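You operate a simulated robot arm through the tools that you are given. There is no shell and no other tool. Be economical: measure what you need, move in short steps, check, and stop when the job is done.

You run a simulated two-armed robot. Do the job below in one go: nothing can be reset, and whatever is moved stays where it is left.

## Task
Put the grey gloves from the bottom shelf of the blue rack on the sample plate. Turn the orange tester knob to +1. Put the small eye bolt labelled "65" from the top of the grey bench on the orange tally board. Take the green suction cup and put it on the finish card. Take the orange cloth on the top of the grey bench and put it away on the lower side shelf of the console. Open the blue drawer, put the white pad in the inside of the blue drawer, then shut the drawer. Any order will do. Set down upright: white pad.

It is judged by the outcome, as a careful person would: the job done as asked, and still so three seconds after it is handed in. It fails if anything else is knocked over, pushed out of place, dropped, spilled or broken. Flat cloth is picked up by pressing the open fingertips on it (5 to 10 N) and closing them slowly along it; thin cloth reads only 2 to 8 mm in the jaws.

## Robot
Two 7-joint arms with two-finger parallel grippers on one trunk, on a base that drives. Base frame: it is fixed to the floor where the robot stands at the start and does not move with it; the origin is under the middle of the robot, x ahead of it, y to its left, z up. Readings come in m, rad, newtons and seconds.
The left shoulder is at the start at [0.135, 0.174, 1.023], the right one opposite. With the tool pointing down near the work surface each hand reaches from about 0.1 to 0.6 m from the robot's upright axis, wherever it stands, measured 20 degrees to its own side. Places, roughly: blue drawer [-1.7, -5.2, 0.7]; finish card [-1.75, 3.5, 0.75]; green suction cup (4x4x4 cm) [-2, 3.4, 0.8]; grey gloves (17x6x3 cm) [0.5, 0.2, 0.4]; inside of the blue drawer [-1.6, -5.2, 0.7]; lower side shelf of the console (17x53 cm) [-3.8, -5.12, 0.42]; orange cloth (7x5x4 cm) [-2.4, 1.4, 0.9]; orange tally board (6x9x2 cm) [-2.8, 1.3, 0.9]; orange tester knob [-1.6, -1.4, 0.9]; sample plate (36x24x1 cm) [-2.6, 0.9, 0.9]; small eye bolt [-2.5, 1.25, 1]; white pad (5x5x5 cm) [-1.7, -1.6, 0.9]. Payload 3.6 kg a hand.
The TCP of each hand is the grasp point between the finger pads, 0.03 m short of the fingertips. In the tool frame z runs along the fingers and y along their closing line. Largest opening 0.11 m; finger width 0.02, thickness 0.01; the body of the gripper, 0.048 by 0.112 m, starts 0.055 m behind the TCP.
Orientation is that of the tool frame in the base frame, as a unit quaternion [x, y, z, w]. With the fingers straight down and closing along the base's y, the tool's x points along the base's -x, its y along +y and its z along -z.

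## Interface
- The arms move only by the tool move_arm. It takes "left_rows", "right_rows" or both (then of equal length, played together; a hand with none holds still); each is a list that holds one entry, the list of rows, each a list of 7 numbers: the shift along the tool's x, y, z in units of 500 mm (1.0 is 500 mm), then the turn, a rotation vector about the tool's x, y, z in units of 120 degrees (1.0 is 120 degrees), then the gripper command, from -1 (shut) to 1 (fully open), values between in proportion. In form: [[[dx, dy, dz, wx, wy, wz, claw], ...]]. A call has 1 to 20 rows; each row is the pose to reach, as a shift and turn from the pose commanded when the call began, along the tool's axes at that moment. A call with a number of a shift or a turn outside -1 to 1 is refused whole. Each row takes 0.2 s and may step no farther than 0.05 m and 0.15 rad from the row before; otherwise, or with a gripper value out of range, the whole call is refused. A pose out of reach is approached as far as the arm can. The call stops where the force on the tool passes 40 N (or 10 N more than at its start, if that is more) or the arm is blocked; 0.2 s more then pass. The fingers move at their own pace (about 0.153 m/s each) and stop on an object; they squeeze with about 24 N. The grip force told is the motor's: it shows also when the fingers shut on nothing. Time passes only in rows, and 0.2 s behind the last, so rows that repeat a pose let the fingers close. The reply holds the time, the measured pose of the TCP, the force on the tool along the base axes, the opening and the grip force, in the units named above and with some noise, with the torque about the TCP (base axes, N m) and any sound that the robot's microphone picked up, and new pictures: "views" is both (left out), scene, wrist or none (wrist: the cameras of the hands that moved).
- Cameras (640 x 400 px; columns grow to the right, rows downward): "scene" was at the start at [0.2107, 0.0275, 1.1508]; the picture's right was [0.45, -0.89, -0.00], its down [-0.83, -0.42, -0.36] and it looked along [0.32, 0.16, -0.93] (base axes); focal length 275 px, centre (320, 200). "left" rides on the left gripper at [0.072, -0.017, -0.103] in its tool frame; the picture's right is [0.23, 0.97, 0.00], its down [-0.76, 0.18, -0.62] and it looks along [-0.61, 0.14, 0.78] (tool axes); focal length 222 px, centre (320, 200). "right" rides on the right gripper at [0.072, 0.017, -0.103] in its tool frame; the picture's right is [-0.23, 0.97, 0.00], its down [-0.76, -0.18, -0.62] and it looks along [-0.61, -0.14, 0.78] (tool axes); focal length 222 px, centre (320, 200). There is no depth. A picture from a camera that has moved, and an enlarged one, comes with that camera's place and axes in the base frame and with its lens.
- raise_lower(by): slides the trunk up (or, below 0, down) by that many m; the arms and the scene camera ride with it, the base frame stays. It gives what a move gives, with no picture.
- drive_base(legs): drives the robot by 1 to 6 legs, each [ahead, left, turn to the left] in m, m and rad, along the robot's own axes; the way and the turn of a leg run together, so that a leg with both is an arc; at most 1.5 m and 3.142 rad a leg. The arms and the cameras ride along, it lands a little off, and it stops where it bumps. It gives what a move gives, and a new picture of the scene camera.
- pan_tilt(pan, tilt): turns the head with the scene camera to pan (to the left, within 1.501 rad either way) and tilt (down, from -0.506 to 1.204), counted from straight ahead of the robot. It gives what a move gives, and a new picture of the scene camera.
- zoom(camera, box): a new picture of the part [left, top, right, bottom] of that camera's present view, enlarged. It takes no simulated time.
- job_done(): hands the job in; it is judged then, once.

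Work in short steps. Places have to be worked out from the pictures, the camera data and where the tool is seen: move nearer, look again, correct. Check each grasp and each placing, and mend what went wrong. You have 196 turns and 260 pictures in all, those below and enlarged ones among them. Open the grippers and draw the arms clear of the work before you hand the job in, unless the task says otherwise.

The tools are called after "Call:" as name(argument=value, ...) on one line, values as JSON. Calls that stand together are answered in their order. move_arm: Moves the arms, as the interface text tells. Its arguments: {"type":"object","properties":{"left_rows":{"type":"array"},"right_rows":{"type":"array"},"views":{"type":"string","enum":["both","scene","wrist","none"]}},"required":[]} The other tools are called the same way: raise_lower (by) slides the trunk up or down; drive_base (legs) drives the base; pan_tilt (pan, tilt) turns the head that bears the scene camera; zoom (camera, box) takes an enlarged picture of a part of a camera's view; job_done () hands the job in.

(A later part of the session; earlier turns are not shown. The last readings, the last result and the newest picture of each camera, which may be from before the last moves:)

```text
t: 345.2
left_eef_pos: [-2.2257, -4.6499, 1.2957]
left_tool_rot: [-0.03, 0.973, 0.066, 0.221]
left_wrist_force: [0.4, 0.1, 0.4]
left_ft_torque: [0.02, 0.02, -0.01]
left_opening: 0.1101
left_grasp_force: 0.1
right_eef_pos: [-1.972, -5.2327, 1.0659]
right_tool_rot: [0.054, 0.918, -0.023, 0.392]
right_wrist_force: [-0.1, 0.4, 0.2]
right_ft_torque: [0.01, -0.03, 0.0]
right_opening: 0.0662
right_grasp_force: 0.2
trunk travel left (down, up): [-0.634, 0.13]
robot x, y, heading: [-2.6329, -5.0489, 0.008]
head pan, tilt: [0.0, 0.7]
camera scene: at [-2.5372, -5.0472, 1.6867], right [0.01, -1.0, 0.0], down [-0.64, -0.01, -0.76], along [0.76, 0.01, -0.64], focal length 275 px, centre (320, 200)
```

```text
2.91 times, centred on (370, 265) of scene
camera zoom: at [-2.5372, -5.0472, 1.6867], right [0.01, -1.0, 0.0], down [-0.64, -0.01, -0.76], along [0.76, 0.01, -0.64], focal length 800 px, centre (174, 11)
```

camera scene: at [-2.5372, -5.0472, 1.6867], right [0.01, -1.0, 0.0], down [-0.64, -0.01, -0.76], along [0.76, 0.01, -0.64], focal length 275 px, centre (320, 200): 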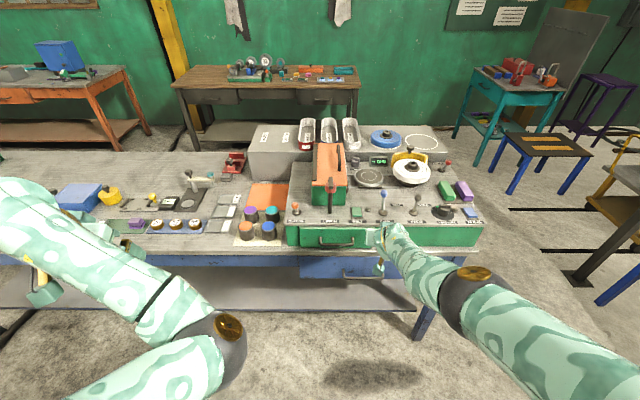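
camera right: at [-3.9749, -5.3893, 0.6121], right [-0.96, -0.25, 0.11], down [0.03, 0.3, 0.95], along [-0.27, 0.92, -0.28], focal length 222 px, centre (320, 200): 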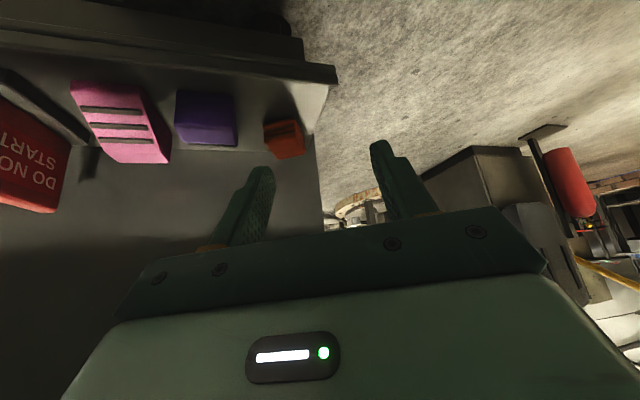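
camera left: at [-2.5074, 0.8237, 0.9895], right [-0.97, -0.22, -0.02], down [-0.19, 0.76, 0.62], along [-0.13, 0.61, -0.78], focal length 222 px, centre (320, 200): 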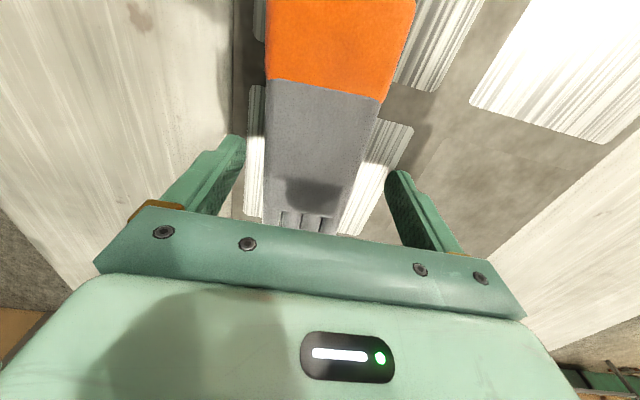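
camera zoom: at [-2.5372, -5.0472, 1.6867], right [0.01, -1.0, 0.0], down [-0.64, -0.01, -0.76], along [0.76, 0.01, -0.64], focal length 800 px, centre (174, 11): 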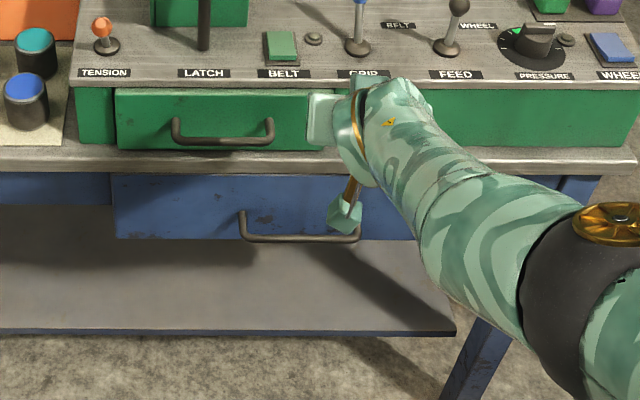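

The blue drawer's handle bar is at x≈-1.875, z≈0.707, y -5.14…-5.30. I'll clamp its north bracket (y≈-5.14) and pull by driving back. First align sideways and lower.

Call:
drive_base(legs=[[-0.03, 0.095, 0]])

Call:
raise_lower(by=-0.24)

Call:
move_arm(right_rows=[[[0, 0, 0, 0, 0, 0, 0], [0, 0, 0, 0, 0, 0, -0.2]]], views="both")

```text
t: 346.4
left_eef_pos: [-2.2564, -4.5542, 1.2946]
left_tool_rot: [-0.031, 0.973, 0.067, 0.221]
left_wrist_force: [-0.2, -0.4, 0.9]
left_ft_torque: [-0.06, 0.01, -0.03]
left_opening: 0.11
left_grasp_force: 0.0
right_eef_pos: [-2.0023, -5.1368, 1.0663]
right_tool_rot: [0.056, 0.918, -0.025, 0.393]
right_wrist_force: [0.3, 0.2, 0.2]
right_ft_torque: [0.02, 0.02, 0.01]
right_opening: 0.066
right_grasp_force: 0.2
trunk travel left (down, up): [-0.634, 0.13]
robot x, y, heading: [-2.6695, -4.9544, 0.01]
head pan, tilt: [0.0, 0.7]
camera scene: at [-2.5687, -4.952, 1.6867], right [0.01, -1.0, 0.0], down [-0.64, -0.01, -0.76], along [0.76, 0.01, -0.64], focal length 275 px, centre (320, 200)
```

scene: 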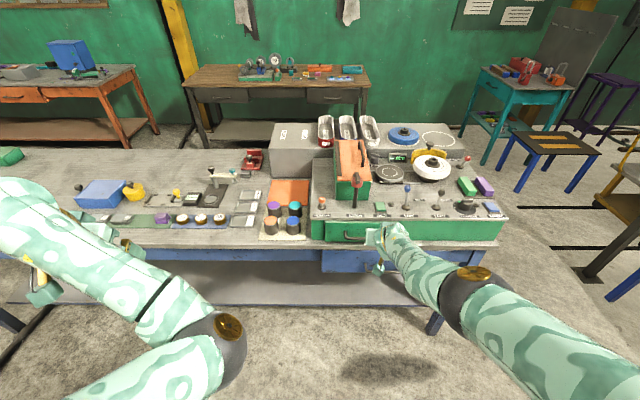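

```text
t: 348.9
left_eef_pos: [-2.2577, -4.5552, 1.0559]
left_tool_rot: [-0.031, 0.973, 0.066, 0.221]
left_wrist_force: [0.2, -0.2, -0.1]
left_ft_torque: [-0.01, -0.01, -0.01]
left_opening: 0.1099
left_grasp_force: 0.1
right_eef_pos: [-2.0107, -5.138, 0.7846]
right_tool_rot: [0.054, 0.93, -0.026, 0.363]
right_wrist_force: [0.3, -0.1, -0.9]
right_ft_torque: [-0.05, 0.0, 0.01]
right_opening: 0.0661
right_grasp_force: 0.1
trunk travel left (down, up): [-0.394, 0.37]
robot x, y, heading: [-2.6686, -4.9547, 0.009]
head pan, tilt: [0.0, 0.7]
```

```text
t: 349.5
left_eef_pos: [-2.2563, -4.5552, 1.0554]
left_tool_rot: [-0.03, 0.973, 0.067, 0.221]
left_wrist_force: [-0.6, -0.4, 0.4]
left_ft_torque: [0.0, -0.02, 0.04]
left_opening: 0.1101
left_grasp_force: 0.1
right_eef_pos: [-2.0107, -5.1381, 0.7833]
right_tool_rot: [0.054, 0.931, -0.026, 0.361]
right_wrist_force: [0.7, -0.5, -0.4]
right_ft_torque: [-0.03, 0.03, 0.02]
right_opening: 0.0438
right_grasp_force: 0.0
trunk travel left (down, up): [-0.394, 0.37]
robot x, y, heading: [-2.6674, -4.9562, 0.01]
head pan, tilt: [0.0, 0.7]
camera scene: at [-2.5348, -4.9524, 1.4454], right [0.01, -1.0, 0.0], down [-0.64, -0.01, -0.76], along [0.76, 0.01, -0.64], focal length 275 px, centre (320, 200)
camera right: at [-2.1301, -5.1059, 0.8104], right [0.28, 0.95, 0.14], down [0.12, -0.18, 0.98], along [0.95, -0.26, -0.16], focal length 222 px, centre (320, 200)
```

scene: 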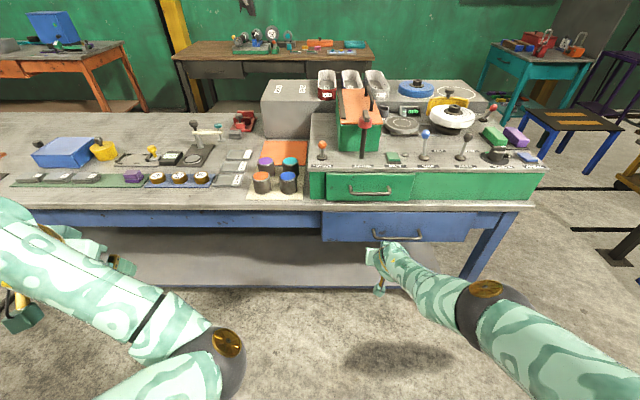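
right: 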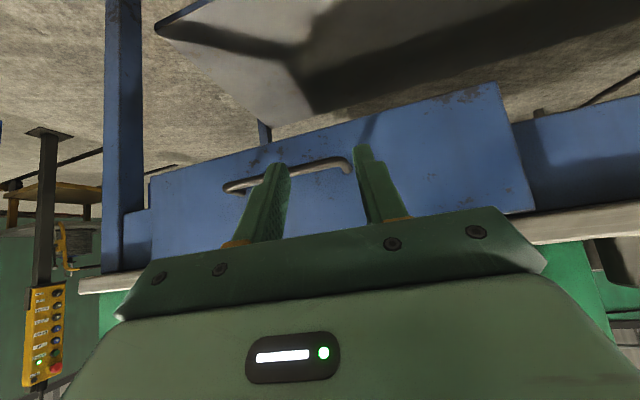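

Triangulated: handle's north corner at (-1.884,-5.132,0.735). I drive forward so the fingertips come just above and behind the bar.

Call:
drive_base(legs=[[0.126, 0.006, 0]])

Call:
move_arm(right_rows=[[[0, 0, 0, 0, 0, 0, -0.2]]], views="wrist")

```text
t: 350.7
left_eef_pos: [-2.129, -4.5476, 1.0543]
left_tool_rot: [-0.03, 0.973, 0.066, 0.22]
left_wrist_force: [-0.1, 0.5, 0.7]
left_ft_torque: [0.0, 0.03, 0.0]
left_opening: 0.1099
left_grasp_force: 0.0
right_eef_pos: [-1.8828, -5.1304, 0.7825]
right_tool_rot: [0.053, 0.931, -0.025, 0.361]
right_wrist_force: [-0.1, -0.2, -0.4]
right_ft_torque: [0.02, -0.04, -0.01]
right_opening: 0.0441
right_grasp_force: 0.1
trunk travel left (down, up): [-0.394, 0.37]
robot x, y, heading: [-2.5443, -4.9458, 0.011]
head pan, tilt: [0.0, 0.7]
camera scene: at [-2.4057, -4.9449, 1.4452], right [0.01, -1.0, 0.0], down [-0.65, -0.01, -0.76], along [0.76, 0.01, -0.65], focal length 275 px, centre (320, 200)
```

scene: 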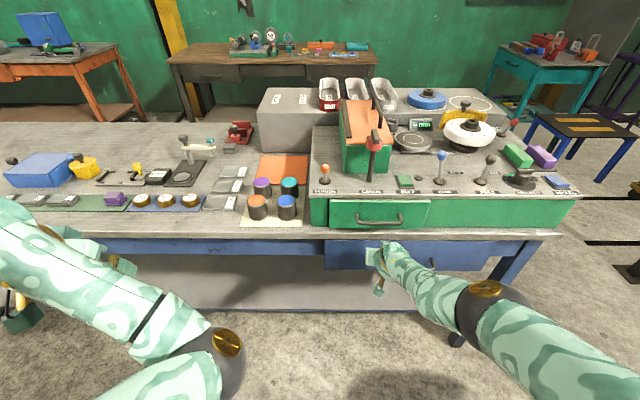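

```text
t: 351.1
left_eef_pos: [-2.1297, -4.5477, 1.055]
left_tool_rot: [-0.03, 0.972, 0.066, 0.221]
left_wrist_force: [0.6, 0.6, -0.2]
left_ft_torque: [-0.02, 0.01, -0.01]
left_opening: 0.1102
left_grasp_force: 0.1
right_eef_pos: [-1.8828, -5.1297, 0.7831]
right_tool_rot: [0.054, 0.93, -0.026, 0.362]
right_wrist_force: [-0.8, 0.8, -0.5]
right_ft_torque: [0.0, 0.0, -0.01]
right_opening: 0.0441
right_grasp_force: 0.1
trunk travel left (down, up): [-0.394, 0.37]
robot x, y, heading: [-2.5403, -4.95, 0.01]
head pan, tilt: [0.0, 0.7]
camera right: at [-2.0029, -5.098, 0.8103], right [0.28, 0.95, 0.14], down [0.12, -0.18, 0.98], along [0.95, -0.26, -0.16], focal length 222 px, centre (320, 200)
```

right: 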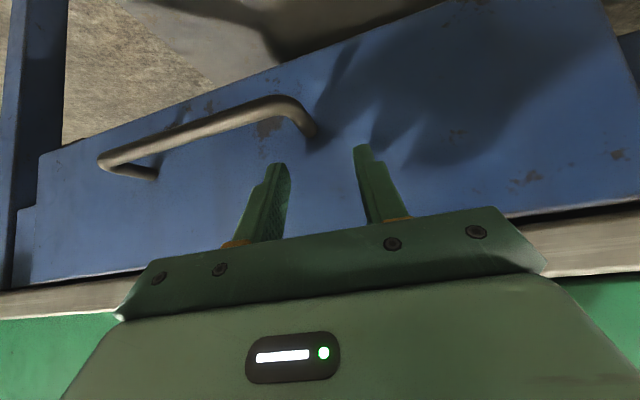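

The bracket lies between the fingers. I lower so the tips drop behind the bar, then close.

Call:
raise_lower(by=-0.031)

Call:
move_arm(right_rows=[[[0, 0, 0, 0, 0, 0, -0.6], [0, 0, 0, 0, 0, 0, -1], [0, 0, 0, 0, 0, 0, -1]]], views="wrist")

```text
t: 351.9
left_eef_pos: [-2.1311, -4.5481, 1.0241]
left_tool_rot: [-0.031, 0.973, 0.067, 0.221]
left_wrist_force: [-1.0, -0.1, 1.1]
left_ft_torque: [-0.03, -0.04, -0.01]
left_opening: 0.11
left_grasp_force: 0.1
right_eef_pos: [-1.8841, -5.1296, 0.7429]
right_tool_rot: [0.053, 0.933, -0.028, 0.355]
right_wrist_force: [6.9, 0.3, 11.3]
right_ft_torque: [-0.25, -0.02, 0.14]
right_opening: 0.0437
right_grasp_force: 0.0
trunk travel left (down, up): [-0.363, 0.401]
robot x, y, heading: [-2.5351, -4.9454, 0.013]
head pan, tilt: [0.0, 0.7]
```

```text
t: 352.7
left_eef_pos: [-2.1302, -4.5517, 1.0251]
left_tool_rot: [-0.031, 0.973, 0.068, 0.22]
left_wrist_force: [-0.4, -0.8, -0.1]
left_ft_torque: [-0.02, 0.02, -0.03]
left_opening: 0.1097
left_grasp_force: 0.1
right_eef_pos: [-1.8846, -5.1368, 0.7422]
right_tool_rot: [0.056, 0.933, -0.03, 0.355]
right_wrist_force: [1.4, -29.7, 17.8]
right_ft_torque: [-0.69, 1.2, 1.02]
right_opening: 0.0151
right_grasp_force: 45.1
trunk travel left (down, up): [-0.363, 0.401]
robot x, y, heading: [-2.5414, -4.9496, 0.008]
head pan, tilt: [0.0, 0.7]
camera right: at [-2.004, -5.1048, 0.7711], right [0.29, 0.95, 0.14], down [0.13, -0.18, 0.97], along [0.95, -0.27, -0.18], focal length 222 px, centre (320, 200)
```

right: 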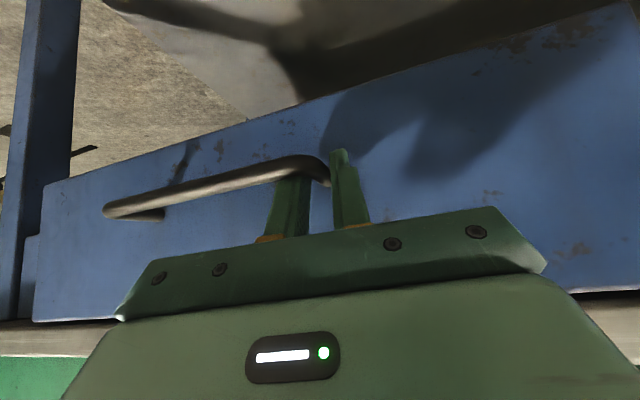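

Clamped on the bracket with one finger behind the bar. I pull by driving back 0.2 m.

Call:
drive_base(legs=[[-0.2, 0, 0]])

```text
t: 354.3
left_eef_pos: [-2.331, -4.5516, 1.0249]
left_tool_rot: [-0.028, 0.973, 0.066, 0.221]
left_wrist_force: [-0.5, -0.1, 0.4]
left_ft_torque: [-0.02, 0.0, 0.0]
left_opening: 0.11
left_grasp_force: 0.1
right_eef_pos: [-2.0861, -5.1379, 0.7428]
right_tool_rot: [0.057, 0.933, -0.029, 0.354]
right_wrist_force: [1.4, -26.5, 15.9]
right_ft_torque: [-0.66, 1.1, 0.89]
right_opening: 0.0151
right_grasp_force: 44.6
trunk travel left (down, up): [-0.363, 0.401]
robot x, y, heading: [-2.7372, -4.948, 0.006]
head pan, tilt: [0.0, 0.7]
camera scene: at [-2.6012, -4.9496, 1.4144], right [0.01, -1.0, 0.0], down [-0.64, 0.0, -0.77], along [0.77, 0.01, -0.64], focal length 275 px, centre (320, 200)
```

scene: 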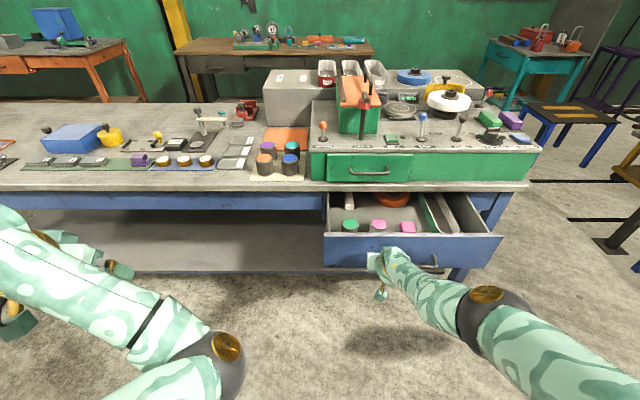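

Drawer open 20 cm. I release the handle, rise off it, and zoom at the inside for free room.

Call:
move_arm(right_rows=[[[0, 0, 0, 0, 0, 0, -0.6], [0, 0, 0, 0, 0, 0, -0.3], [0, 0, 0, 0, 0, 0, -0.3]]], views="none")

Call:
raise_lower(by=0.1)

Call:
zoom(camera="scene", box=[310, 190, 520, 320])

```text
t: 355.1
left_eef_pos: [-2.3315, -4.5503, 1.024]
left_tool_rot: [-0.029, 0.973, 0.066, 0.221]
left_wrist_force: [0.6, -0.2, 0.6]
left_ft_torque: [0.0, 0.0, 0.0]
left_opening: 0.11
left_grasp_force: 0.1
right_eef_pos: [-2.0854, -5.1375, 0.7421]
right_tool_rot: [0.057, 0.933, -0.031, 0.354]
right_wrist_force: [3.3, 2.1, 5.1]
right_ft_torque: [-0.13, -0.01, 0.05]
right_opening: 0.0367
right_grasp_force: 0.1
trunk travel left (down, up): [-0.363, 0.401]
robot x, y, heading: [-2.7393, -4.9495, 0.008]
head pan, tilt: [0.0, 0.7]
```

```text
t: 356.4
left_eef_pos: [-2.3295, -4.5513, 1.1227]
left_tool_rot: [-0.03, 0.973, 0.066, 0.22]
left_wrist_force: [-0.7, -0.5, 0.3]
left_ft_torque: [0.0, 0.01, -0.01]
left_opening: 0.1103
left_grasp_force: 0.1
right_eef_pos: [-2.0788, -5.1367, 0.8728]
right_tool_rot: [0.057, 0.924, -0.028, 0.377]
right_wrist_force: [0.1, -0.8, -0.6]
right_ft_torque: [0.03, -0.01, -0.01]
right_opening: 0.0387
right_grasp_force: 0.0
trunk travel left (down, up): [-0.463, 0.301]
robot x, y, heading: [-2.7433, -4.9483, 0.01]
head pan, tilt: [0.0, 0.7]
```

```text
3.05 times, centred on (415, 255) of scene
camera zoom: at [-2.6247, -4.9472, 1.5148], right [0.01, -1.0, 0.0], down [-0.64, 0.0, -0.76], along [0.76, 0.01, -0.64], focal length 838 px, centre (30, 32)
```

zoom: 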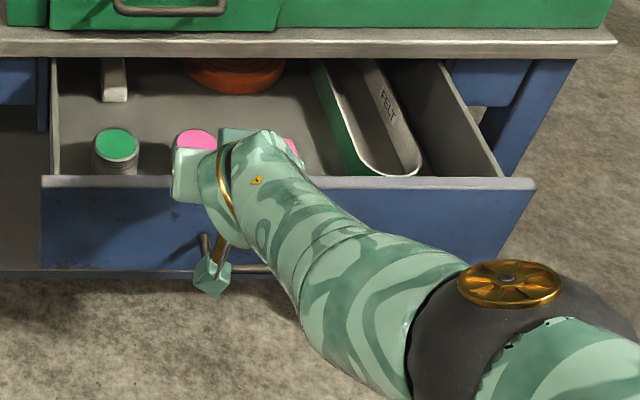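

Free room lies in the middle behind the jars. Now I leave the drawer open and go north to the green bench for the knob and the white pad.

Call:
raise_lower(by=0.2)

Call:
drive_base(legs=[[-0.1, 0, 0], [0, 1.5, 0], [0, 1.5, 0], [0, 0.4, 0]])

```text
t: 358.6
left_eef_pos: [-2.3305, -4.5505, 1.3224]
left_tool_rot: [-0.03, 0.973, 0.067, 0.221]
left_wrist_force: [-0.2, 0.2, 0.1]
left_ft_torque: [0.01, 0.02, 0.01]
left_opening: 0.1099
left_grasp_force: 0.1
right_eef_pos: [-2.0749, -5.1376, 1.0978]
right_tool_rot: [0.058, 0.917, -0.027, 0.395]
right_wrist_force: [0.6, 0.2, 0.0]
right_ft_torque: [-0.03, 0.01, 0.0]
right_opening: 0.0384
right_grasp_force: 0.0
trunk travel left (down, up): [-0.663, 0.101]
robot x, y, heading: [-2.7424, -4.9511, 0.007]
head pan, tilt: [0.0, 0.7]
```

```text
t: 375.9
left_eef_pos: [-2.4879, -1.1471, 1.3246]
left_tool_rot: [-0.038, 0.972, 0.068, 0.22]
left_wrist_force: [0.0, 1.0, 0.1]
left_ft_torque: [0.0, 0.02, -0.02]
left_opening: 0.1099
left_grasp_force: 0.0
right_eef_pos: [-2.2255, -1.7291, 1.0971]
right_tool_rot: [0.051, 0.917, -0.024, 0.395]
right_wrist_force: [-0.3, 0.3, -0.2]
right_ft_torque: [-0.04, -0.03, -0.01]
right_opening: 0.0386
right_grasp_force: 0.1
trunk travel left (down, up): [-0.663, 0.101]
robot x, y, heading: [-2.8903, -1.5521, 0.027]
head pan, tilt: [0.0, 0.7]
camera scene: at [-2.7952, -1.5491, 1.7157], right [0.02, -1.0, 0.0], down [-0.64, -0.02, -0.76], along [0.76, 0.02, -0.64], focal length 275 px, centre (320, 200)
```

scene: 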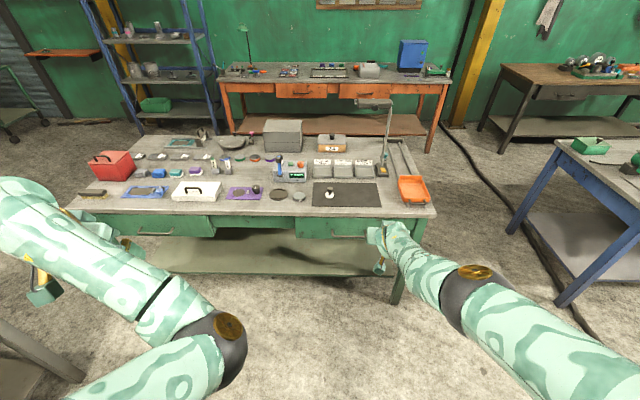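

Green bench in view. Zoom to find the orange tester knob and white pad.

Call:
zoom(camera="scene", box=[220, 110, 400, 220])

```text
3.56 times, centred on (310, 165) of scene
camera zoom: at [-2.7952, -1.5491, 1.7157], right [0.02, -1.0, 0.0], down [-0.64, -0.02, -0.76], along [0.76, 0.02, -0.64], focal length 978 px, centre (356, 324)
```

zoom: 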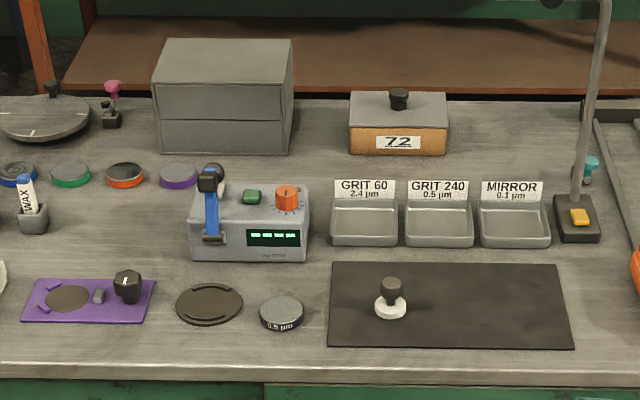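

The tester's orange knob is near (-1.58,-1.41) and the white pad (white disc with black grip) near (-1.743,-1.57) on the dark mat. I zoom on the knob's scale.

Call:
zoom(camera="scene", box=[270, 150, 315, 185])

```text
11.43 times, centred on (292, 168) of scene
camera zoom: at [-2.7952, -1.5491, 1.7157], right [0.02, -1.0, 0.0], down [-0.64, -0.02, -0.76], along [0.76, 0.02, -0.64], focal length 3144 px, centre (634, 571)
```

zoom: 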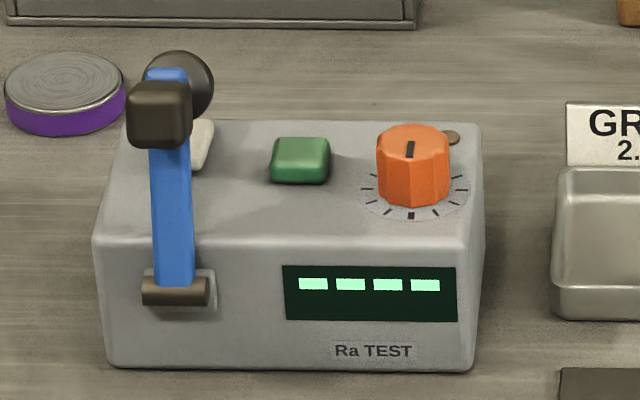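

The pointer faces the thick front tick (0). To see any +/- marking I drive closer.

Call:
drive_base(legs=[[0.4, 0.33, -0.027]])

Call:
zoom(camera="scene", box=[315, 190, 385, 240])

```text
t: 378.9
left_eef_pos: [-2.0775, -0.8214, 1.3251]
left_tool_rot: [-0.024, 0.972, 0.065, 0.222]
left_wrist_force: [0.6, -0.7, 0.4]
left_ft_torque: [-0.05, 0.0, -0.01]
left_opening: 0.11
left_grasp_force: 0.1
right_eef_pos: [-1.8299, -1.4119, 1.0969]
right_tool_rot: [0.063, 0.916, -0.029, 0.394]
right_wrist_force: [0.0, -0.8, -0.9]
right_ft_torque: [0.02, 0.0, -0.01]
right_opening: 0.0386
right_grasp_force: 0.0
trunk travel left (down, up): [-0.663, 0.101]
robot x, y, heading: [-2.4942, -1.2164, -0.004]
head pan, tilt: [0.0, 0.7]
camera scene: at [-2.3965, -1.2154, 1.7157], right [0.0, -1.0, 0.0], down [-0.64, 0.0, -0.76], along [0.76, 0.0, -0.64], focal length 275 px, centre (320, 200)
```

scene: 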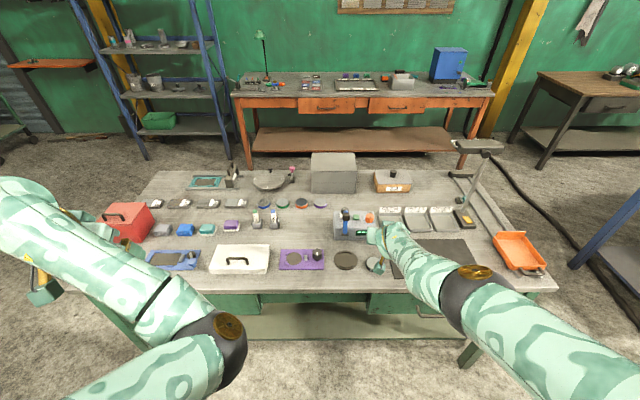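

```text
8.00 times, centred on (350, 215) of scene
camera zoom: at [-2.3965, -1.2154, 1.7157], right [0.0, -1.0, 0.0], down [-0.64, 0.0, -0.76], along [0.76, 0.0, -0.64], focal length 2201 px, centre (80, 80)
```

zoom: 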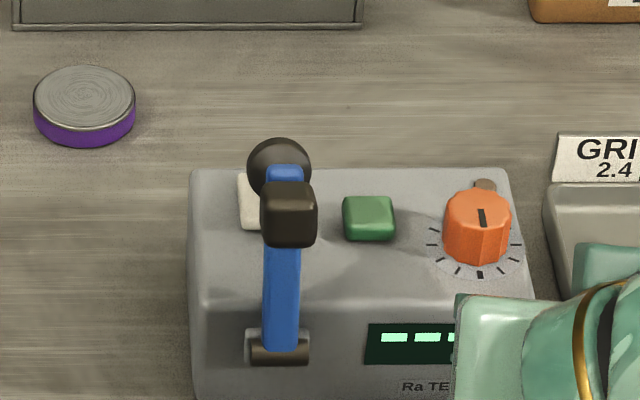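

No labels readable yet; I look with the wrist camera, zoomed.

Call:
zoom(camera="right", box=[240, 40, 400, 190])

```text
2.67 times, centred on (320, 115) of right
camera zoom: at [-1.9519, -1.3773, 1.1162], right [0.29, 0.94, 0.16], down [0.05, -0.18, 0.98], along [0.96, -0.28, -0.1], focal length 592 px, centre (320, 427)
```

zoom: 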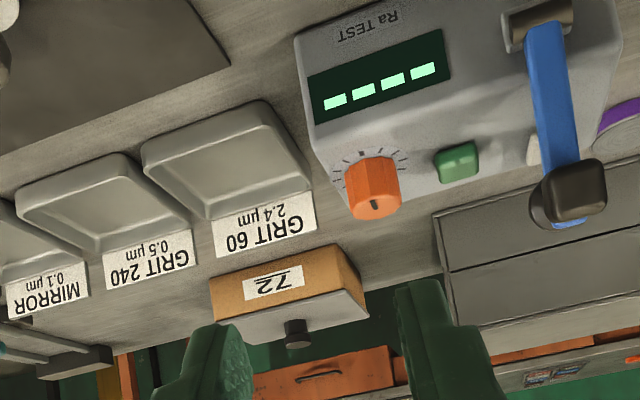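

No sign labels, so I take clockwise as positive (one 30° tick) and will watch the display. The knob is at (-1.585,-1.421), top z 0.945. I pre-turn the robot +30° about the knob, so that I can grip and swing back clockwise without touching the lever.

Call:
drive_base(legs=[[0, 0, 0.528], [0.0, -0.436, 0]])

Call:
move_arm(right_rows=[[[0, 0, 0, 0, 0, 0, 0.1], [0, 0, 0, 0, 0, 0, 0.1]]], views="wrist")

```text
t: 383.1
left_eef_pos: [-2.116, -1.0447, 1.325]
left_tool_rot: [-0.278, 0.932, 0.121, 0.197]
left_wrist_force: [-0.7, -1.6, 0.0]
left_ft_torque: [-0.01, 0.04, 0.02]
left_opening: 0.1102
left_grasp_force: 0.1
right_eef_pos: [-1.6035, -1.4279, 1.0978]
right_tool_rot: [-0.179, 0.901, 0.075, 0.388]
right_wrist_force: [-0.6, 0.2, -0.7]
right_ft_torque: [0.0, -0.01, 0.01]
right_opening: 0.0387
right_grasp_force: 0.0
trunk travel left (down, up): [-0.663, 0.101]
robot x, y, heading: [-2.2719, -1.5972, 0.528]
head pan, tilt: [0.0, 0.7]
camera scene: at [-2.1894, -1.5454, 1.7157], right [0.5, -0.86, 0.0], down [-0.56, -0.32, -0.76], along [0.66, 0.38, -0.64], focal length 275 px, centre (320, 200)
```

scene: 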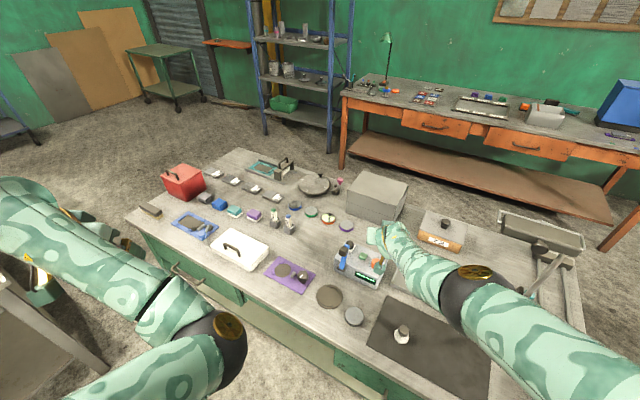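

```text
t: 383.7
left_eef_pos: [-2.115, -1.0443, 1.3243]
left_tool_rot: [-0.279, 0.932, 0.121, 0.197]
left_wrist_force: [-0.2, 0.2, 0.3]
left_ft_torque: [-0.01, -0.02, 0.0]
left_opening: 0.1103
left_grasp_force: 0.0
right_eef_pos: [-1.6032, -1.428, 1.0972]
right_tool_rot: [-0.18, 0.901, 0.076, 0.388]
right_wrist_force: [-0.3, 0.5, 0.3]
right_ft_torque: [-0.01, 0.04, 0.0]
right_opening: 0.0603
right_grasp_force: 0.0
trunk travel left (down, up): [-0.663, 0.101]
robot x, y, heading: [-2.2741, -1.5964, 0.526]
head pan, tilt: [0.0, 0.7]
camera right: at [-1.725, -1.4602, 1.1161], right [-0.23, 0.96, 0.16], down [0.13, -0.13, 0.98], along [0.96, 0.25, -0.1], focal length 222 px, centre (320, 200)
```

right: 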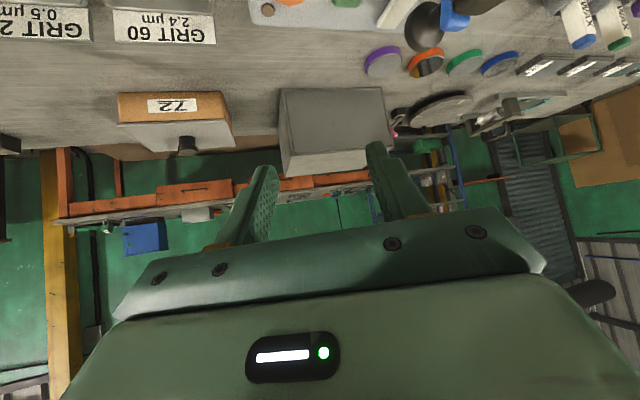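

Lower partway, then recheck alignment.

Call:
raise_lower(by=-0.085)

Call:
move_arm(right_rows=[[[0, 0, 0, 0, 0, 0, 0.1]]], views="wrist")

```text
t: 384.9
left_eef_pos: [-2.1139, -1.0454, 1.24]
left_tool_rot: [-0.278, 0.933, 0.121, 0.195]
left_wrist_force: [0.7, 0.1, -0.5]
left_ft_torque: [-0.03, 0.04, 0.0]
left_opening: 0.1102
left_grasp_force: 0.2
right_eef_pos: [-1.6027, -1.4271, 1.0123]
right_tool_rot: [-0.18, 0.901, 0.075, 0.388]
right_wrist_force: [0.2, -0.5, 0.2]
right_ft_torque: [-0.02, 0.0, -0.01]
right_opening: 0.0605
right_grasp_force: 0.0
trunk travel left (down, up): [-0.578, 0.186]
robot x, y, heading: [-2.2734, -1.5976, 0.525]
head pan, tilt: [0.0, 0.7]
```

```text
t: 385.3
left_eef_pos: [-2.1149, -1.0448, 1.2389]
left_tool_rot: [-0.279, 0.932, 0.121, 0.197]
left_wrist_force: [0.2, 0.5, 0.1]
left_ft_torque: [0.01, -0.01, 0.01]
left_opening: 0.1099
left_grasp_force: 0.0
right_eef_pos: [-1.6036, -1.4283, 1.0133]
right_tool_rot: [-0.18, 0.901, 0.075, 0.387]
right_wrist_force: [0.2, 0.2, -0.6]
right_ft_torque: [0.01, -0.01, 0.01]
right_opening: 0.0605
right_grasp_force: 0.0
trunk travel left (down, up): [-0.578, 0.186]
robot x, y, heading: [-2.2738, -1.597, 0.523]
head pan, tilt: [0.0, 0.7]
camera right: at [-1.7243, -1.4598, 1.0309], right [-0.23, 0.96, 0.16], down [0.13, -0.13, 0.98], along [0.96, 0.25, -0.1], focal length 222 px, centre (320, 200)
```

right: 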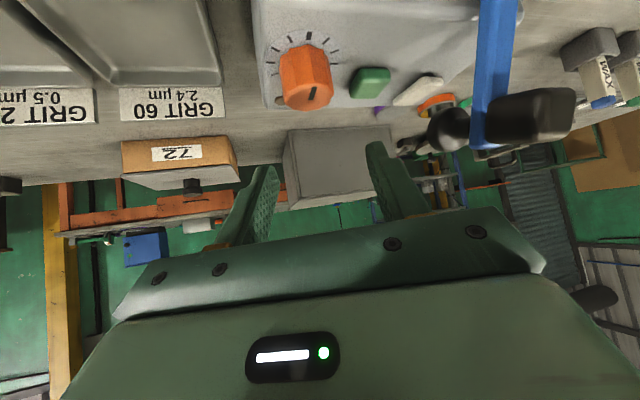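

Alignment is good (knob at (-1.587,-1.421)). I lower around the knob and close.

Call:
drive_base(legs=[[0.005, 0, 0]])

Call:
raise_lower(by=-0.064)

Call:
move_arm(right_rows=[[[0, 0, 0, 0, 0, 0, -0.2], [0, 0, 0, 0, 0, 0, -0.7], [0, 0, 0, 0, 0, 0, -1], [0, 0, 0, 0, 0, 0, -1]]], views="wrist")

```text
t: 386.0
left_eef_pos: [-2.1128, -1.0433, 1.2398]
left_tool_rot: [-0.279, 0.932, 0.121, 0.198]
left_wrist_force: [-0.4, 0.2, 0.6]
left_ft_torque: [0.01, -0.02, 0.01]
left_opening: 0.1101
left_grasp_force: 0.2
right_eef_pos: [-1.601, -1.4254, 1.0135]
right_tool_rot: [-0.18, 0.9, 0.076, 0.389]
right_wrist_force: [-0.4, -0.8, 0.3]
right_ft_torque: [-0.03, -0.01, 0.03]
right_opening: 0.0607
right_grasp_force: 0.1
trunk travel left (down, up): [-0.578, 0.186]
robot x, y, heading: [-2.2723, -1.5941, 0.531]
head pan, tilt: [0.0, 0.7]
camera scene: at [-2.1831, -1.5422, 1.6307], right [0.5, -0.86, 0.0], down [-0.56, -0.32, -0.77], along [0.66, 0.38, -0.64], focal length 275 px, centre (320, 200)
```

scene: 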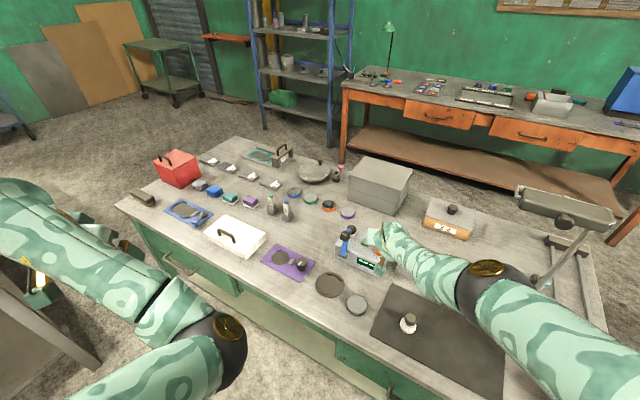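

```text
t: 387.0
left_eef_pos: [-2.1164, -1.0454, 1.1766]
left_tool_rot: [-0.279, 0.932, 0.121, 0.198]
left_wrist_force: [0.4, -0.3, -0.9]
left_ft_torque: [-0.01, 0.0, 0.04]
left_opening: 0.1099
left_grasp_force: 0.1
right_eef_pos: [-1.5978, -1.4252, 0.953]
right_tool_rot: [-0.18, 0.899, 0.077, 0.392]
right_wrist_force: [-19.3, -11.3, 23.6]
right_ft_torque: [0.53, 0.41, 0.71]
right_opening: 0.0592
right_grasp_force: 0.0
trunk travel left (down, up): [-0.513, 0.25]
robot x, y, heading: [-2.2731, -1.5924, 0.523]
head pan, tilt: [0.0, 0.7]
heard: click
stopped: the force on the tool passed its limit at 47 N (the readings are from after the stop); the commanded pose is now the measured one
```

```text
t: 388.0
left_eef_pos: [-2.1154, -1.0443, 1.1758]
left_tool_rot: [-0.279, 0.932, 0.12, 0.198]
left_wrist_force: [0.7, 0.1, -0.2]
left_ft_torque: [0.04, 0.0, 0.01]
left_opening: 0.1102
left_grasp_force: 0.2
right_eef_pos: [-1.5963, -1.4238, 0.9533]
right_tool_rot: [-0.18, 0.898, 0.077, 0.393]
right_wrist_force: [-10.8, -0.8, 29.0]
right_ft_torque: [0.64, -0.08, -0.05]
right_opening: 0.031
right_grasp_force: 44.8
trunk travel left (down, up): [-0.513, 0.25]
robot x, y, heading: [-2.2735, -1.596, 0.531]
head pan, tilt: [0.0, 0.7]
camera right: at [-1.7177, -1.4558, 0.9697], right [-0.23, 0.96, 0.16], down [0.12, -0.14, 0.98], along [0.97, 0.25, -0.09], focal length 222 px, centre (320, 200)
```

right: 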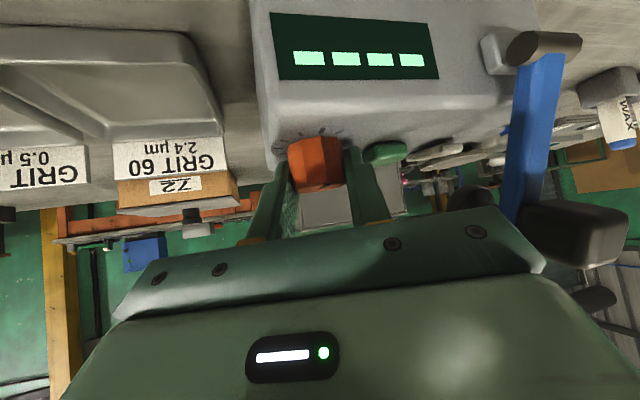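

Knob gripped (31 mm); a click was heard (probably the green button or a detent). I ease the pressure and swing the base clockwise 30° about the knob.

Call:
raise_lower(by=0.005)

Call:
drive_base(legs=[[0.103, 0.357, -0.524]])

Call:
zoom(camera="scene", box=[290, 190, 420, 280])

```text
t: 388.5
left_eef_pos: [-2.1116, -1.0426, 1.1786]
left_tool_rot: [-0.279, 0.932, 0.122, 0.197]
left_wrist_force: [-0.2, -0.7, -0.5]
left_ft_torque: [0.01, -0.01, -0.03]
left_opening: 0.1098
left_grasp_force: 0.0
right_eef_pos: [-1.5958, -1.4238, 0.9527]
right_tool_rot: [-0.18, 0.9, 0.076, 0.389]
right_wrist_force: [-4.6, -0.8, 6.5]
right_ft_torque: [0.08, 0.76, 0.2]
right_opening: 0.0308
right_grasp_force: 45.6
trunk travel left (down, up): [-0.518, 0.245]
robot x, y, heading: [-2.2683, -1.597, 0.523]
head pan, tilt: [0.0, 0.7]
```

```text
t: 390.9
left_eef_pos: [-1.8524, -0.8345, 1.1815]
left_tool_rot: [-0.028, 0.972, 0.066, 0.222]
left_wrist_force: [-0.6, 0.0, -0.3]
left_ft_torque: [0.0, 0.01, 0.0]
left_opening: 0.1097
left_grasp_force: 0.1
right_eef_pos: [-1.5954, -1.4213, 0.9531]
right_tool_rot: [0.06, 0.916, -0.028, 0.396]
right_wrist_force: [-31.0, -8.3, -9.4]
right_ft_torque: [-0.04, 0.31, -0.01]
right_opening: 0.0308
right_grasp_force: 45.3
trunk travel left (down, up): [-0.518, 0.245]
robot x, y, heading: [-2.2584, -1.2311, 0.002]
head pan, tilt: [0.0, 0.7]
camera scene: at [-2.1591, -1.2289, 1.5714], right [0.0, -1.0, 0.0], down [-0.64, 0.0, -0.77], along [0.77, 0.0, -0.64], focal length 275 px, centre (320, 200)
```

scene: 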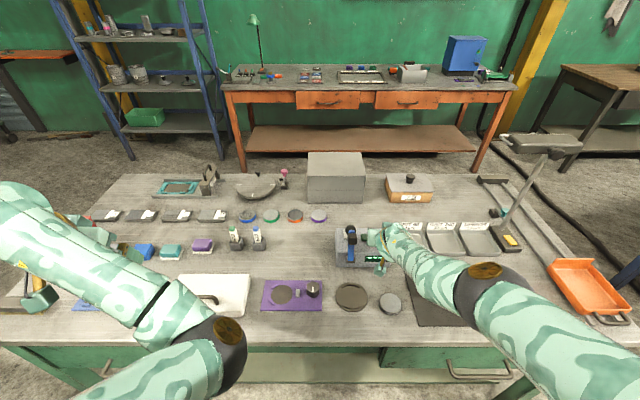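

```text
4.44 times, centred on (355, 235) of scene
camera zoom: at [-2.1591, -1.2289, 1.5714], right [0.0, -1.0, 0.0], down [-0.64, 0.0, -0.77], along [0.77, 0.0, -0.64], focal length 1223 px, centre (164, 44)
```

zoom: 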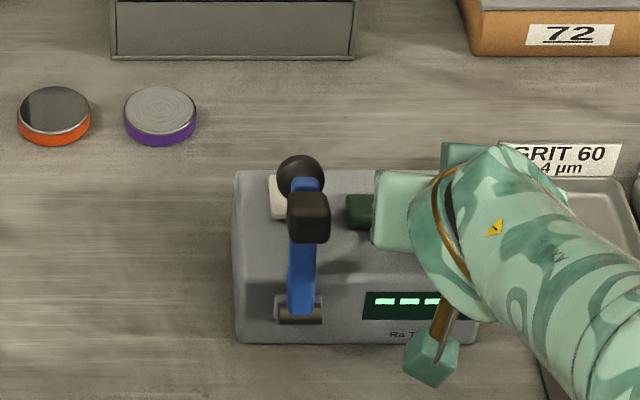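

Turned 30° with no slip. I release, rise and inspect the pointer.

Call:
move_arm(right_rows=[[[0, 0, 0, 0, 0, 0, -0.3], [0, 0, 0, 0, 0, 0, 0], [0, 0, 0, 0, 0, 0, 0]]], views="none")

Call:
raise_lower(by=0.12)

Call:
zoom(camera="right", box=[220, 0, 420, 170])

```text
t: 391.7
left_eef_pos: [-1.851, -0.8333, 1.1801]
left_tool_rot: [-0.028, 0.973, 0.067, 0.221]
left_wrist_force: [0.3, -0.4, 1.1]
left_ft_torque: [-0.03, -0.01, 0.01]
left_opening: 0.11
left_grasp_force: 0.0
right_eef_pos: [-1.5933, -1.4208, 0.9535]
right_tool_rot: [0.06, 0.916, -0.028, 0.395]
right_wrist_force: [-1.5, -1.2, 7.8]
right_ft_torque: [0.16, -0.1, -0.06]
right_opening: 0.0541
right_grasp_force: 0.1
trunk travel left (down, up): [-0.518, 0.245]
robot x, y, heading: [-2.2619, -1.225, 0.004]
head pan, tilt: [0.0, 0.7]
```

```text
t: 393.2
left_eef_pos: [-1.8501, -0.833, 1.2995]
left_tool_rot: [-0.028, 0.973, 0.066, 0.221]
left_wrist_force: [-0.6, -1.5, -0.1]
left_ft_torque: [-0.02, 0.0, 0.03]
left_opening: 0.1098
left_grasp_force: 0.1
right_eef_pos: [-1.5914, -1.4216, 1.0812]
right_tool_rot: [0.06, 0.914, -0.028, 0.401]
right_wrist_force: [1.0, 0.2, 0.4]
right_ft_torque: [0.01, 0.0, 0.01]
right_opening: 0.0549
right_grasp_force: 0.1
trunk travel left (down, up): [-0.638, 0.125]
robot x, y, heading: [-2.2622, -1.2316, 0.005]
head pan, tilt: [0.0, 0.7]
```

```text
2.35 times, centred on (320, 85) of right
camera zoom: at [-1.7135, -1.3875, 1.0969], right [0.28, 0.95, 0.16], down [0.03, -0.18, 0.98], along [0.96, -0.27, -0.08], focal length 523 px, centre (320, 471)
```

zoom: 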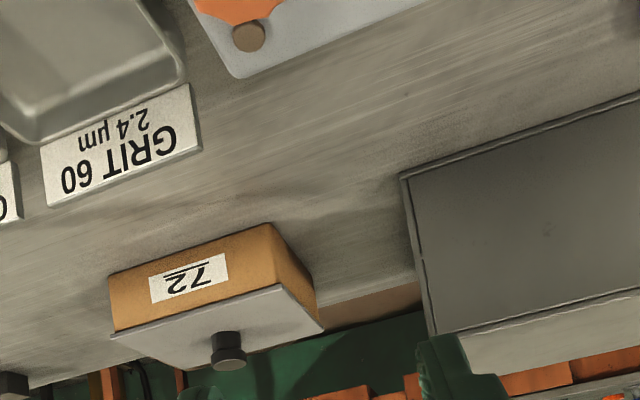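

Not in view; I back off 0.2 m and zoom from the scene camera.

Call:
drive_base(legs=[[-0.25, 0, 0]])

Call:
zoom(camera="scene", box=[310, 185, 390, 245])

```text
t: 395.0
left_eef_pos: [-2.0988, -0.8337, 1.2994]
left_tool_rot: [-0.028, 0.973, 0.066, 0.22]
left_wrist_force: [0.4, 0.4, 0.6]
left_ft_torque: [-0.05, 0.02, -0.02]
left_opening: 0.1101
left_grasp_force: 0.2
right_eef_pos: [-1.8425, -1.423, 1.0814]
right_tool_rot: [0.06, 0.914, -0.028, 0.401]
right_wrist_force: [-0.2, 0.2, 0.0]
right_ft_torque: [0.02, 0.01, 0.04]
right_opening: 0.0551
right_grasp_force: 0.0
trunk travel left (down, up): [-0.638, 0.125]
robot x, y, heading: [-2.5131, -1.2333, 0.004]
head pan, tilt: [0.0, 0.7]
camera scene: at [-2.4134, -1.229, 1.6915], right [0.0, -1.0, 0.0], down [-0.64, 0.0, -0.76], along [0.76, 0.0, -0.64], focal length 275 px, centre (320, 200)
```

scene: 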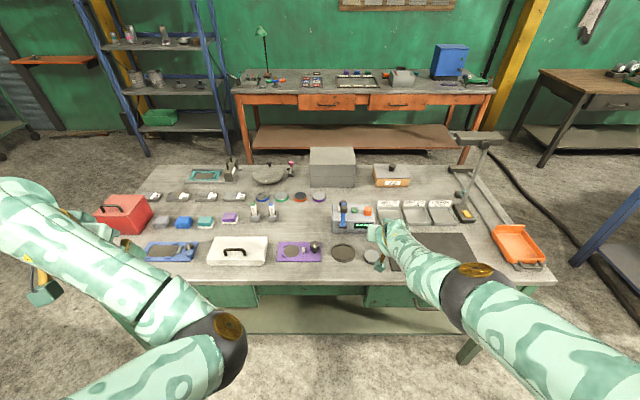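

```text
6.67 times, centred on (350, 215) of scene
camera zoom: at [-2.4134, -1.229, 1.6915], right [0.0, -1.0, 0.0], down [-0.64, 0.0, -0.76], along [0.76, 0.0, -0.64], focal length 1834 px, centre (120, 100)
```

zoom: 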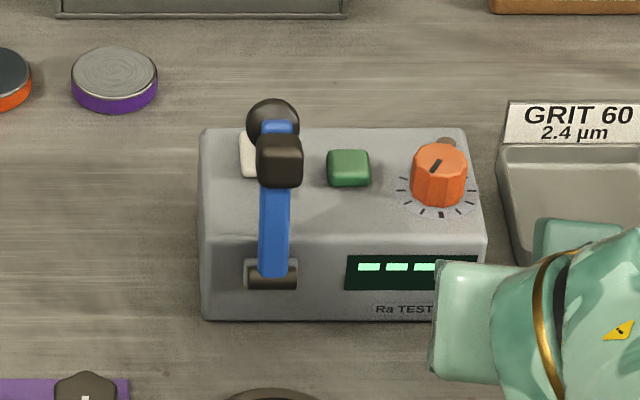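

The pointer now rests on the first tick clockwise (+1). Next the white pad: I shift sideways in line with it and look with the wrist camera.

Call:
drive_base(legs=[[0, -0.145, 0]])

Call:
raise_lower(by=-0.08)

Call:
move_arm(right_rows=[[[0, 0, 0, 0, 0, 0, 0.1]]], views="wrist")

```text
t: 396.4
left_eef_pos: [-2.0995, -0.9769, 1.2996]
left_tool_rot: [-0.029, 0.973, 0.066, 0.22]
left_wrist_force: [0.2, -0.6, -0.3]
left_ft_torque: [-0.01, 0.0, 0.03]
left_opening: 0.1101
left_grasp_force: 0.0
right_eef_pos: [-1.8412, -1.5653, 1.0814]
right_tool_rot: [0.059, 0.914, -0.027, 0.401]
right_wrist_force: [0.1, 0.2, -0.4]
right_ft_torque: [-0.02, -0.03, 0.02]
right_opening: 0.0549
right_grasp_force: 0.1
trunk travel left (down, up): [-0.638, 0.125]
robot x, y, heading: [-2.5102, -1.3759, 0.003]
head pan, tilt: [0.0, 0.7]
camera scene: at [-2.4133, -1.3735, 1.6915], right [0.01, -1.0, 0.0], down [-0.64, 0.0, -0.76], along [0.76, 0.0, -0.64], focal length 275 px, centre (320, 200)
```

scene: 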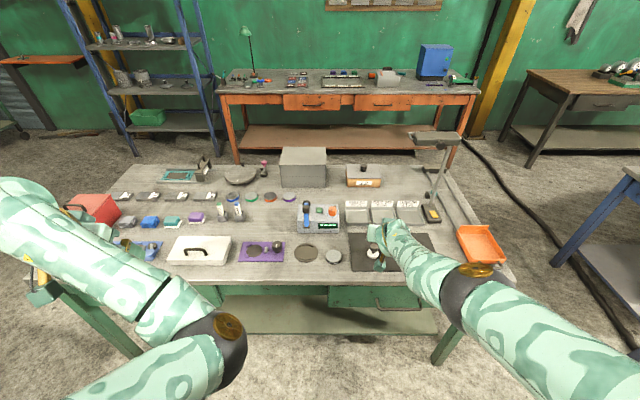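

```text
t: 397.5
left_eef_pos: [-2.0996, -0.9793, 1.2199]
left_tool_rot: [-0.028, 0.973, 0.067, 0.221]
left_wrist_force: [-0.3, -0.3, -0.5]
left_ft_torque: [-0.01, 0.0, 0.02]
left_opening: 0.11
left_grasp_force: 0.0
right_eef_pos: [-1.8408, -1.567, 0.9996]
right_tool_rot: [0.06, 0.914, -0.028, 0.4]
right_wrist_force: [0.2, 1.1, -0.3]
right_ft_torque: [0.01, 0.02, -0.01]
right_opening: 0.0548
right_grasp_force: 0.0
trunk travel left (down, up): [-0.558, 0.205]
robot x, y, heading: [-2.5108, -1.3783, 0.002]
head pan, tilt: [0.0, 0.7]
```

```text
t: 397.9
left_eef_pos: [-2.0989, -0.9781, 1.2191]
left_tool_rot: [-0.029, 0.973, 0.066, 0.221]
left_wrist_force: [-0.2, -0.2, -0.5]
left_ft_torque: [0.0, -0.01, 0.07]
left_opening: 0.11
left_grasp_force: 0.0
right_eef_pos: [-1.8407, -1.5658, 1.0007]
right_tool_rot: [0.059, 0.914, -0.027, 0.399]
right_wrist_force: [-0.1, 0.5, 0.9]
right_ft_torque: [-0.01, 0.0, -0.03]
right_opening: 0.0604
right_grasp_force: 0.1
trunk travel left (down, up): [-0.558, 0.205]
robot x, y, heading: [-2.508, -1.3778, 0.006]
head pan, tilt: [0.0, 0.7]
camera right: at [-1.9614, -1.5328, 1.0167], right [0.28, 0.95, 0.16], down [0.03, -0.18, 0.98], along [0.96, -0.27, -0.08], focal length 222 px, centre (320, 200)
```

right: 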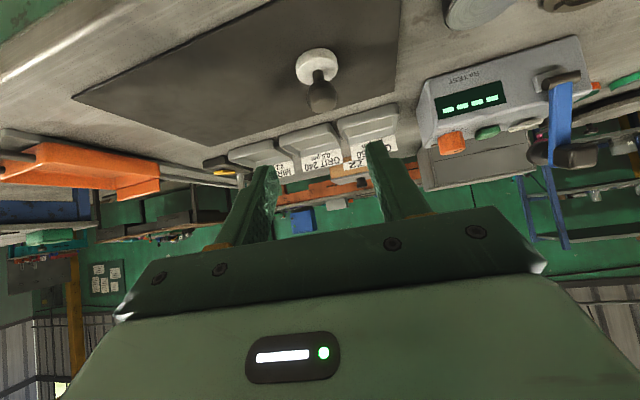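

Pad centre ≈(-1.743,-1.573). I drive 8.5 cm ahead, lower and close on its grip.

Call:
drive_base(legs=[[0.085, -0.005, 0]])

Call:
raise_lower(by=-0.07)

Call:
move_arm(right_rows=[[[0, 0, 0, 0, 0, 0, 0.1]]], views="wrist")

```text
t: 399.0
left_eef_pos: [-2.0139, -0.9815, 1.2195]
left_tool_rot: [-0.028, 0.973, 0.065, 0.221]
left_wrist_force: [0.8, 0.1, 0.2]
left_ft_torque: [0.0, 0.03, -0.02]
left_opening: 0.1102
left_grasp_force: 0.1
right_eef_pos: [-1.7543, -1.5704, 0.9988]
right_tool_rot: [0.06, 0.914, -0.029, 0.399]
right_wrist_force: [-0.5, -0.6, 0.6]
right_ft_torque: [-0.03, 0.03, -0.01]
right_opening: 0.0604
right_grasp_force: 0.1
trunk travel left (down, up): [-0.558, 0.205]
robot x, y, heading: [-2.4253, -1.3824, 0.006]
head pan, tilt: [0.0, 0.7]
camera scene: at [-2.3222, -1.3793, 1.6112], right [0.01, -1.0, 0.0], down [-0.65, 0.0, -0.76], along [0.76, 0.0, -0.65], focal length 275 px, centre (320, 200)
```

scene: 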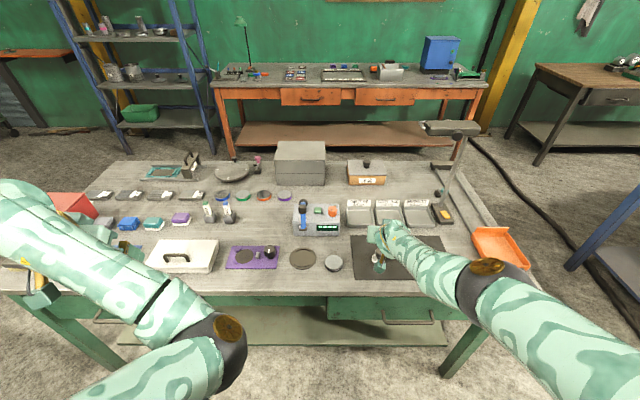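

```text
t: 400.1
left_eef_pos: [-2.0144, -0.9819, 1.1504]
left_tool_rot: [-0.029, 0.973, 0.066, 0.221]
left_wrist_force: [-0.1, -0.6, -0.2]
left_ft_torque: [0.0, 0.01, 0.03]
left_opening: 0.1099
left_grasp_force: 0.1
right_eef_pos: [-1.7561, -1.5706, 0.92]
right_tool_rot: [0.059, 0.917, -0.029, 0.394]
right_wrist_force: [0.5, 0.2, 0.3]
right_ft_torque: [-0.02, -0.01, -0.01]
right_opening: 0.0603
right_grasp_force: 0.0
trunk travel left (down, up): [-0.488, 0.275]
robot x, y, heading: [-2.4285, -1.3841, 0.006]
head pan, tilt: [0.0, 0.7]
```

```text
t: 400.5
left_eef_pos: [-2.0148, -0.9826, 1.1497]
left_tool_rot: [-0.029, 0.973, 0.066, 0.22]
left_wrist_force: [0.5, -0.5, 0.4]
left_ft_torque: [0.05, -0.01, -0.01]
left_opening: 0.1103
left_grasp_force: 0.1
right_eef_pos: [-1.7548, -1.5711, 0.9202]
right_tool_rot: [0.059, 0.917, -0.028, 0.394]
right_wrist_force: [0.1, 0.9, 0.6]
right_ft_torque: [0.0, -0.03, -0.02]
right_opening: 0.0604
right_grasp_force: 0.1
trunk travel left (down, up): [-0.488, 0.275]
robot x, y, heading: [-2.4248, -1.3823, 0.003]
head pan, tilt: [0.0, 0.7]
camera right: at [-1.8766, -1.5369, 0.9381], right [0.28, 0.95, 0.16], down [0.05, -0.18, 0.98], along [0.96, -0.27, -0.1], focal length 222 px, centre (320, 200)
```

right: 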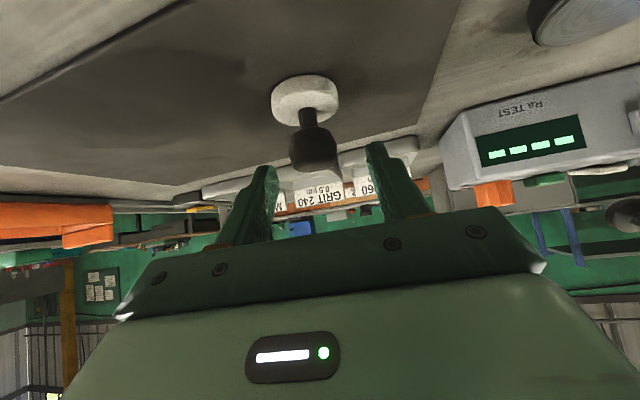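

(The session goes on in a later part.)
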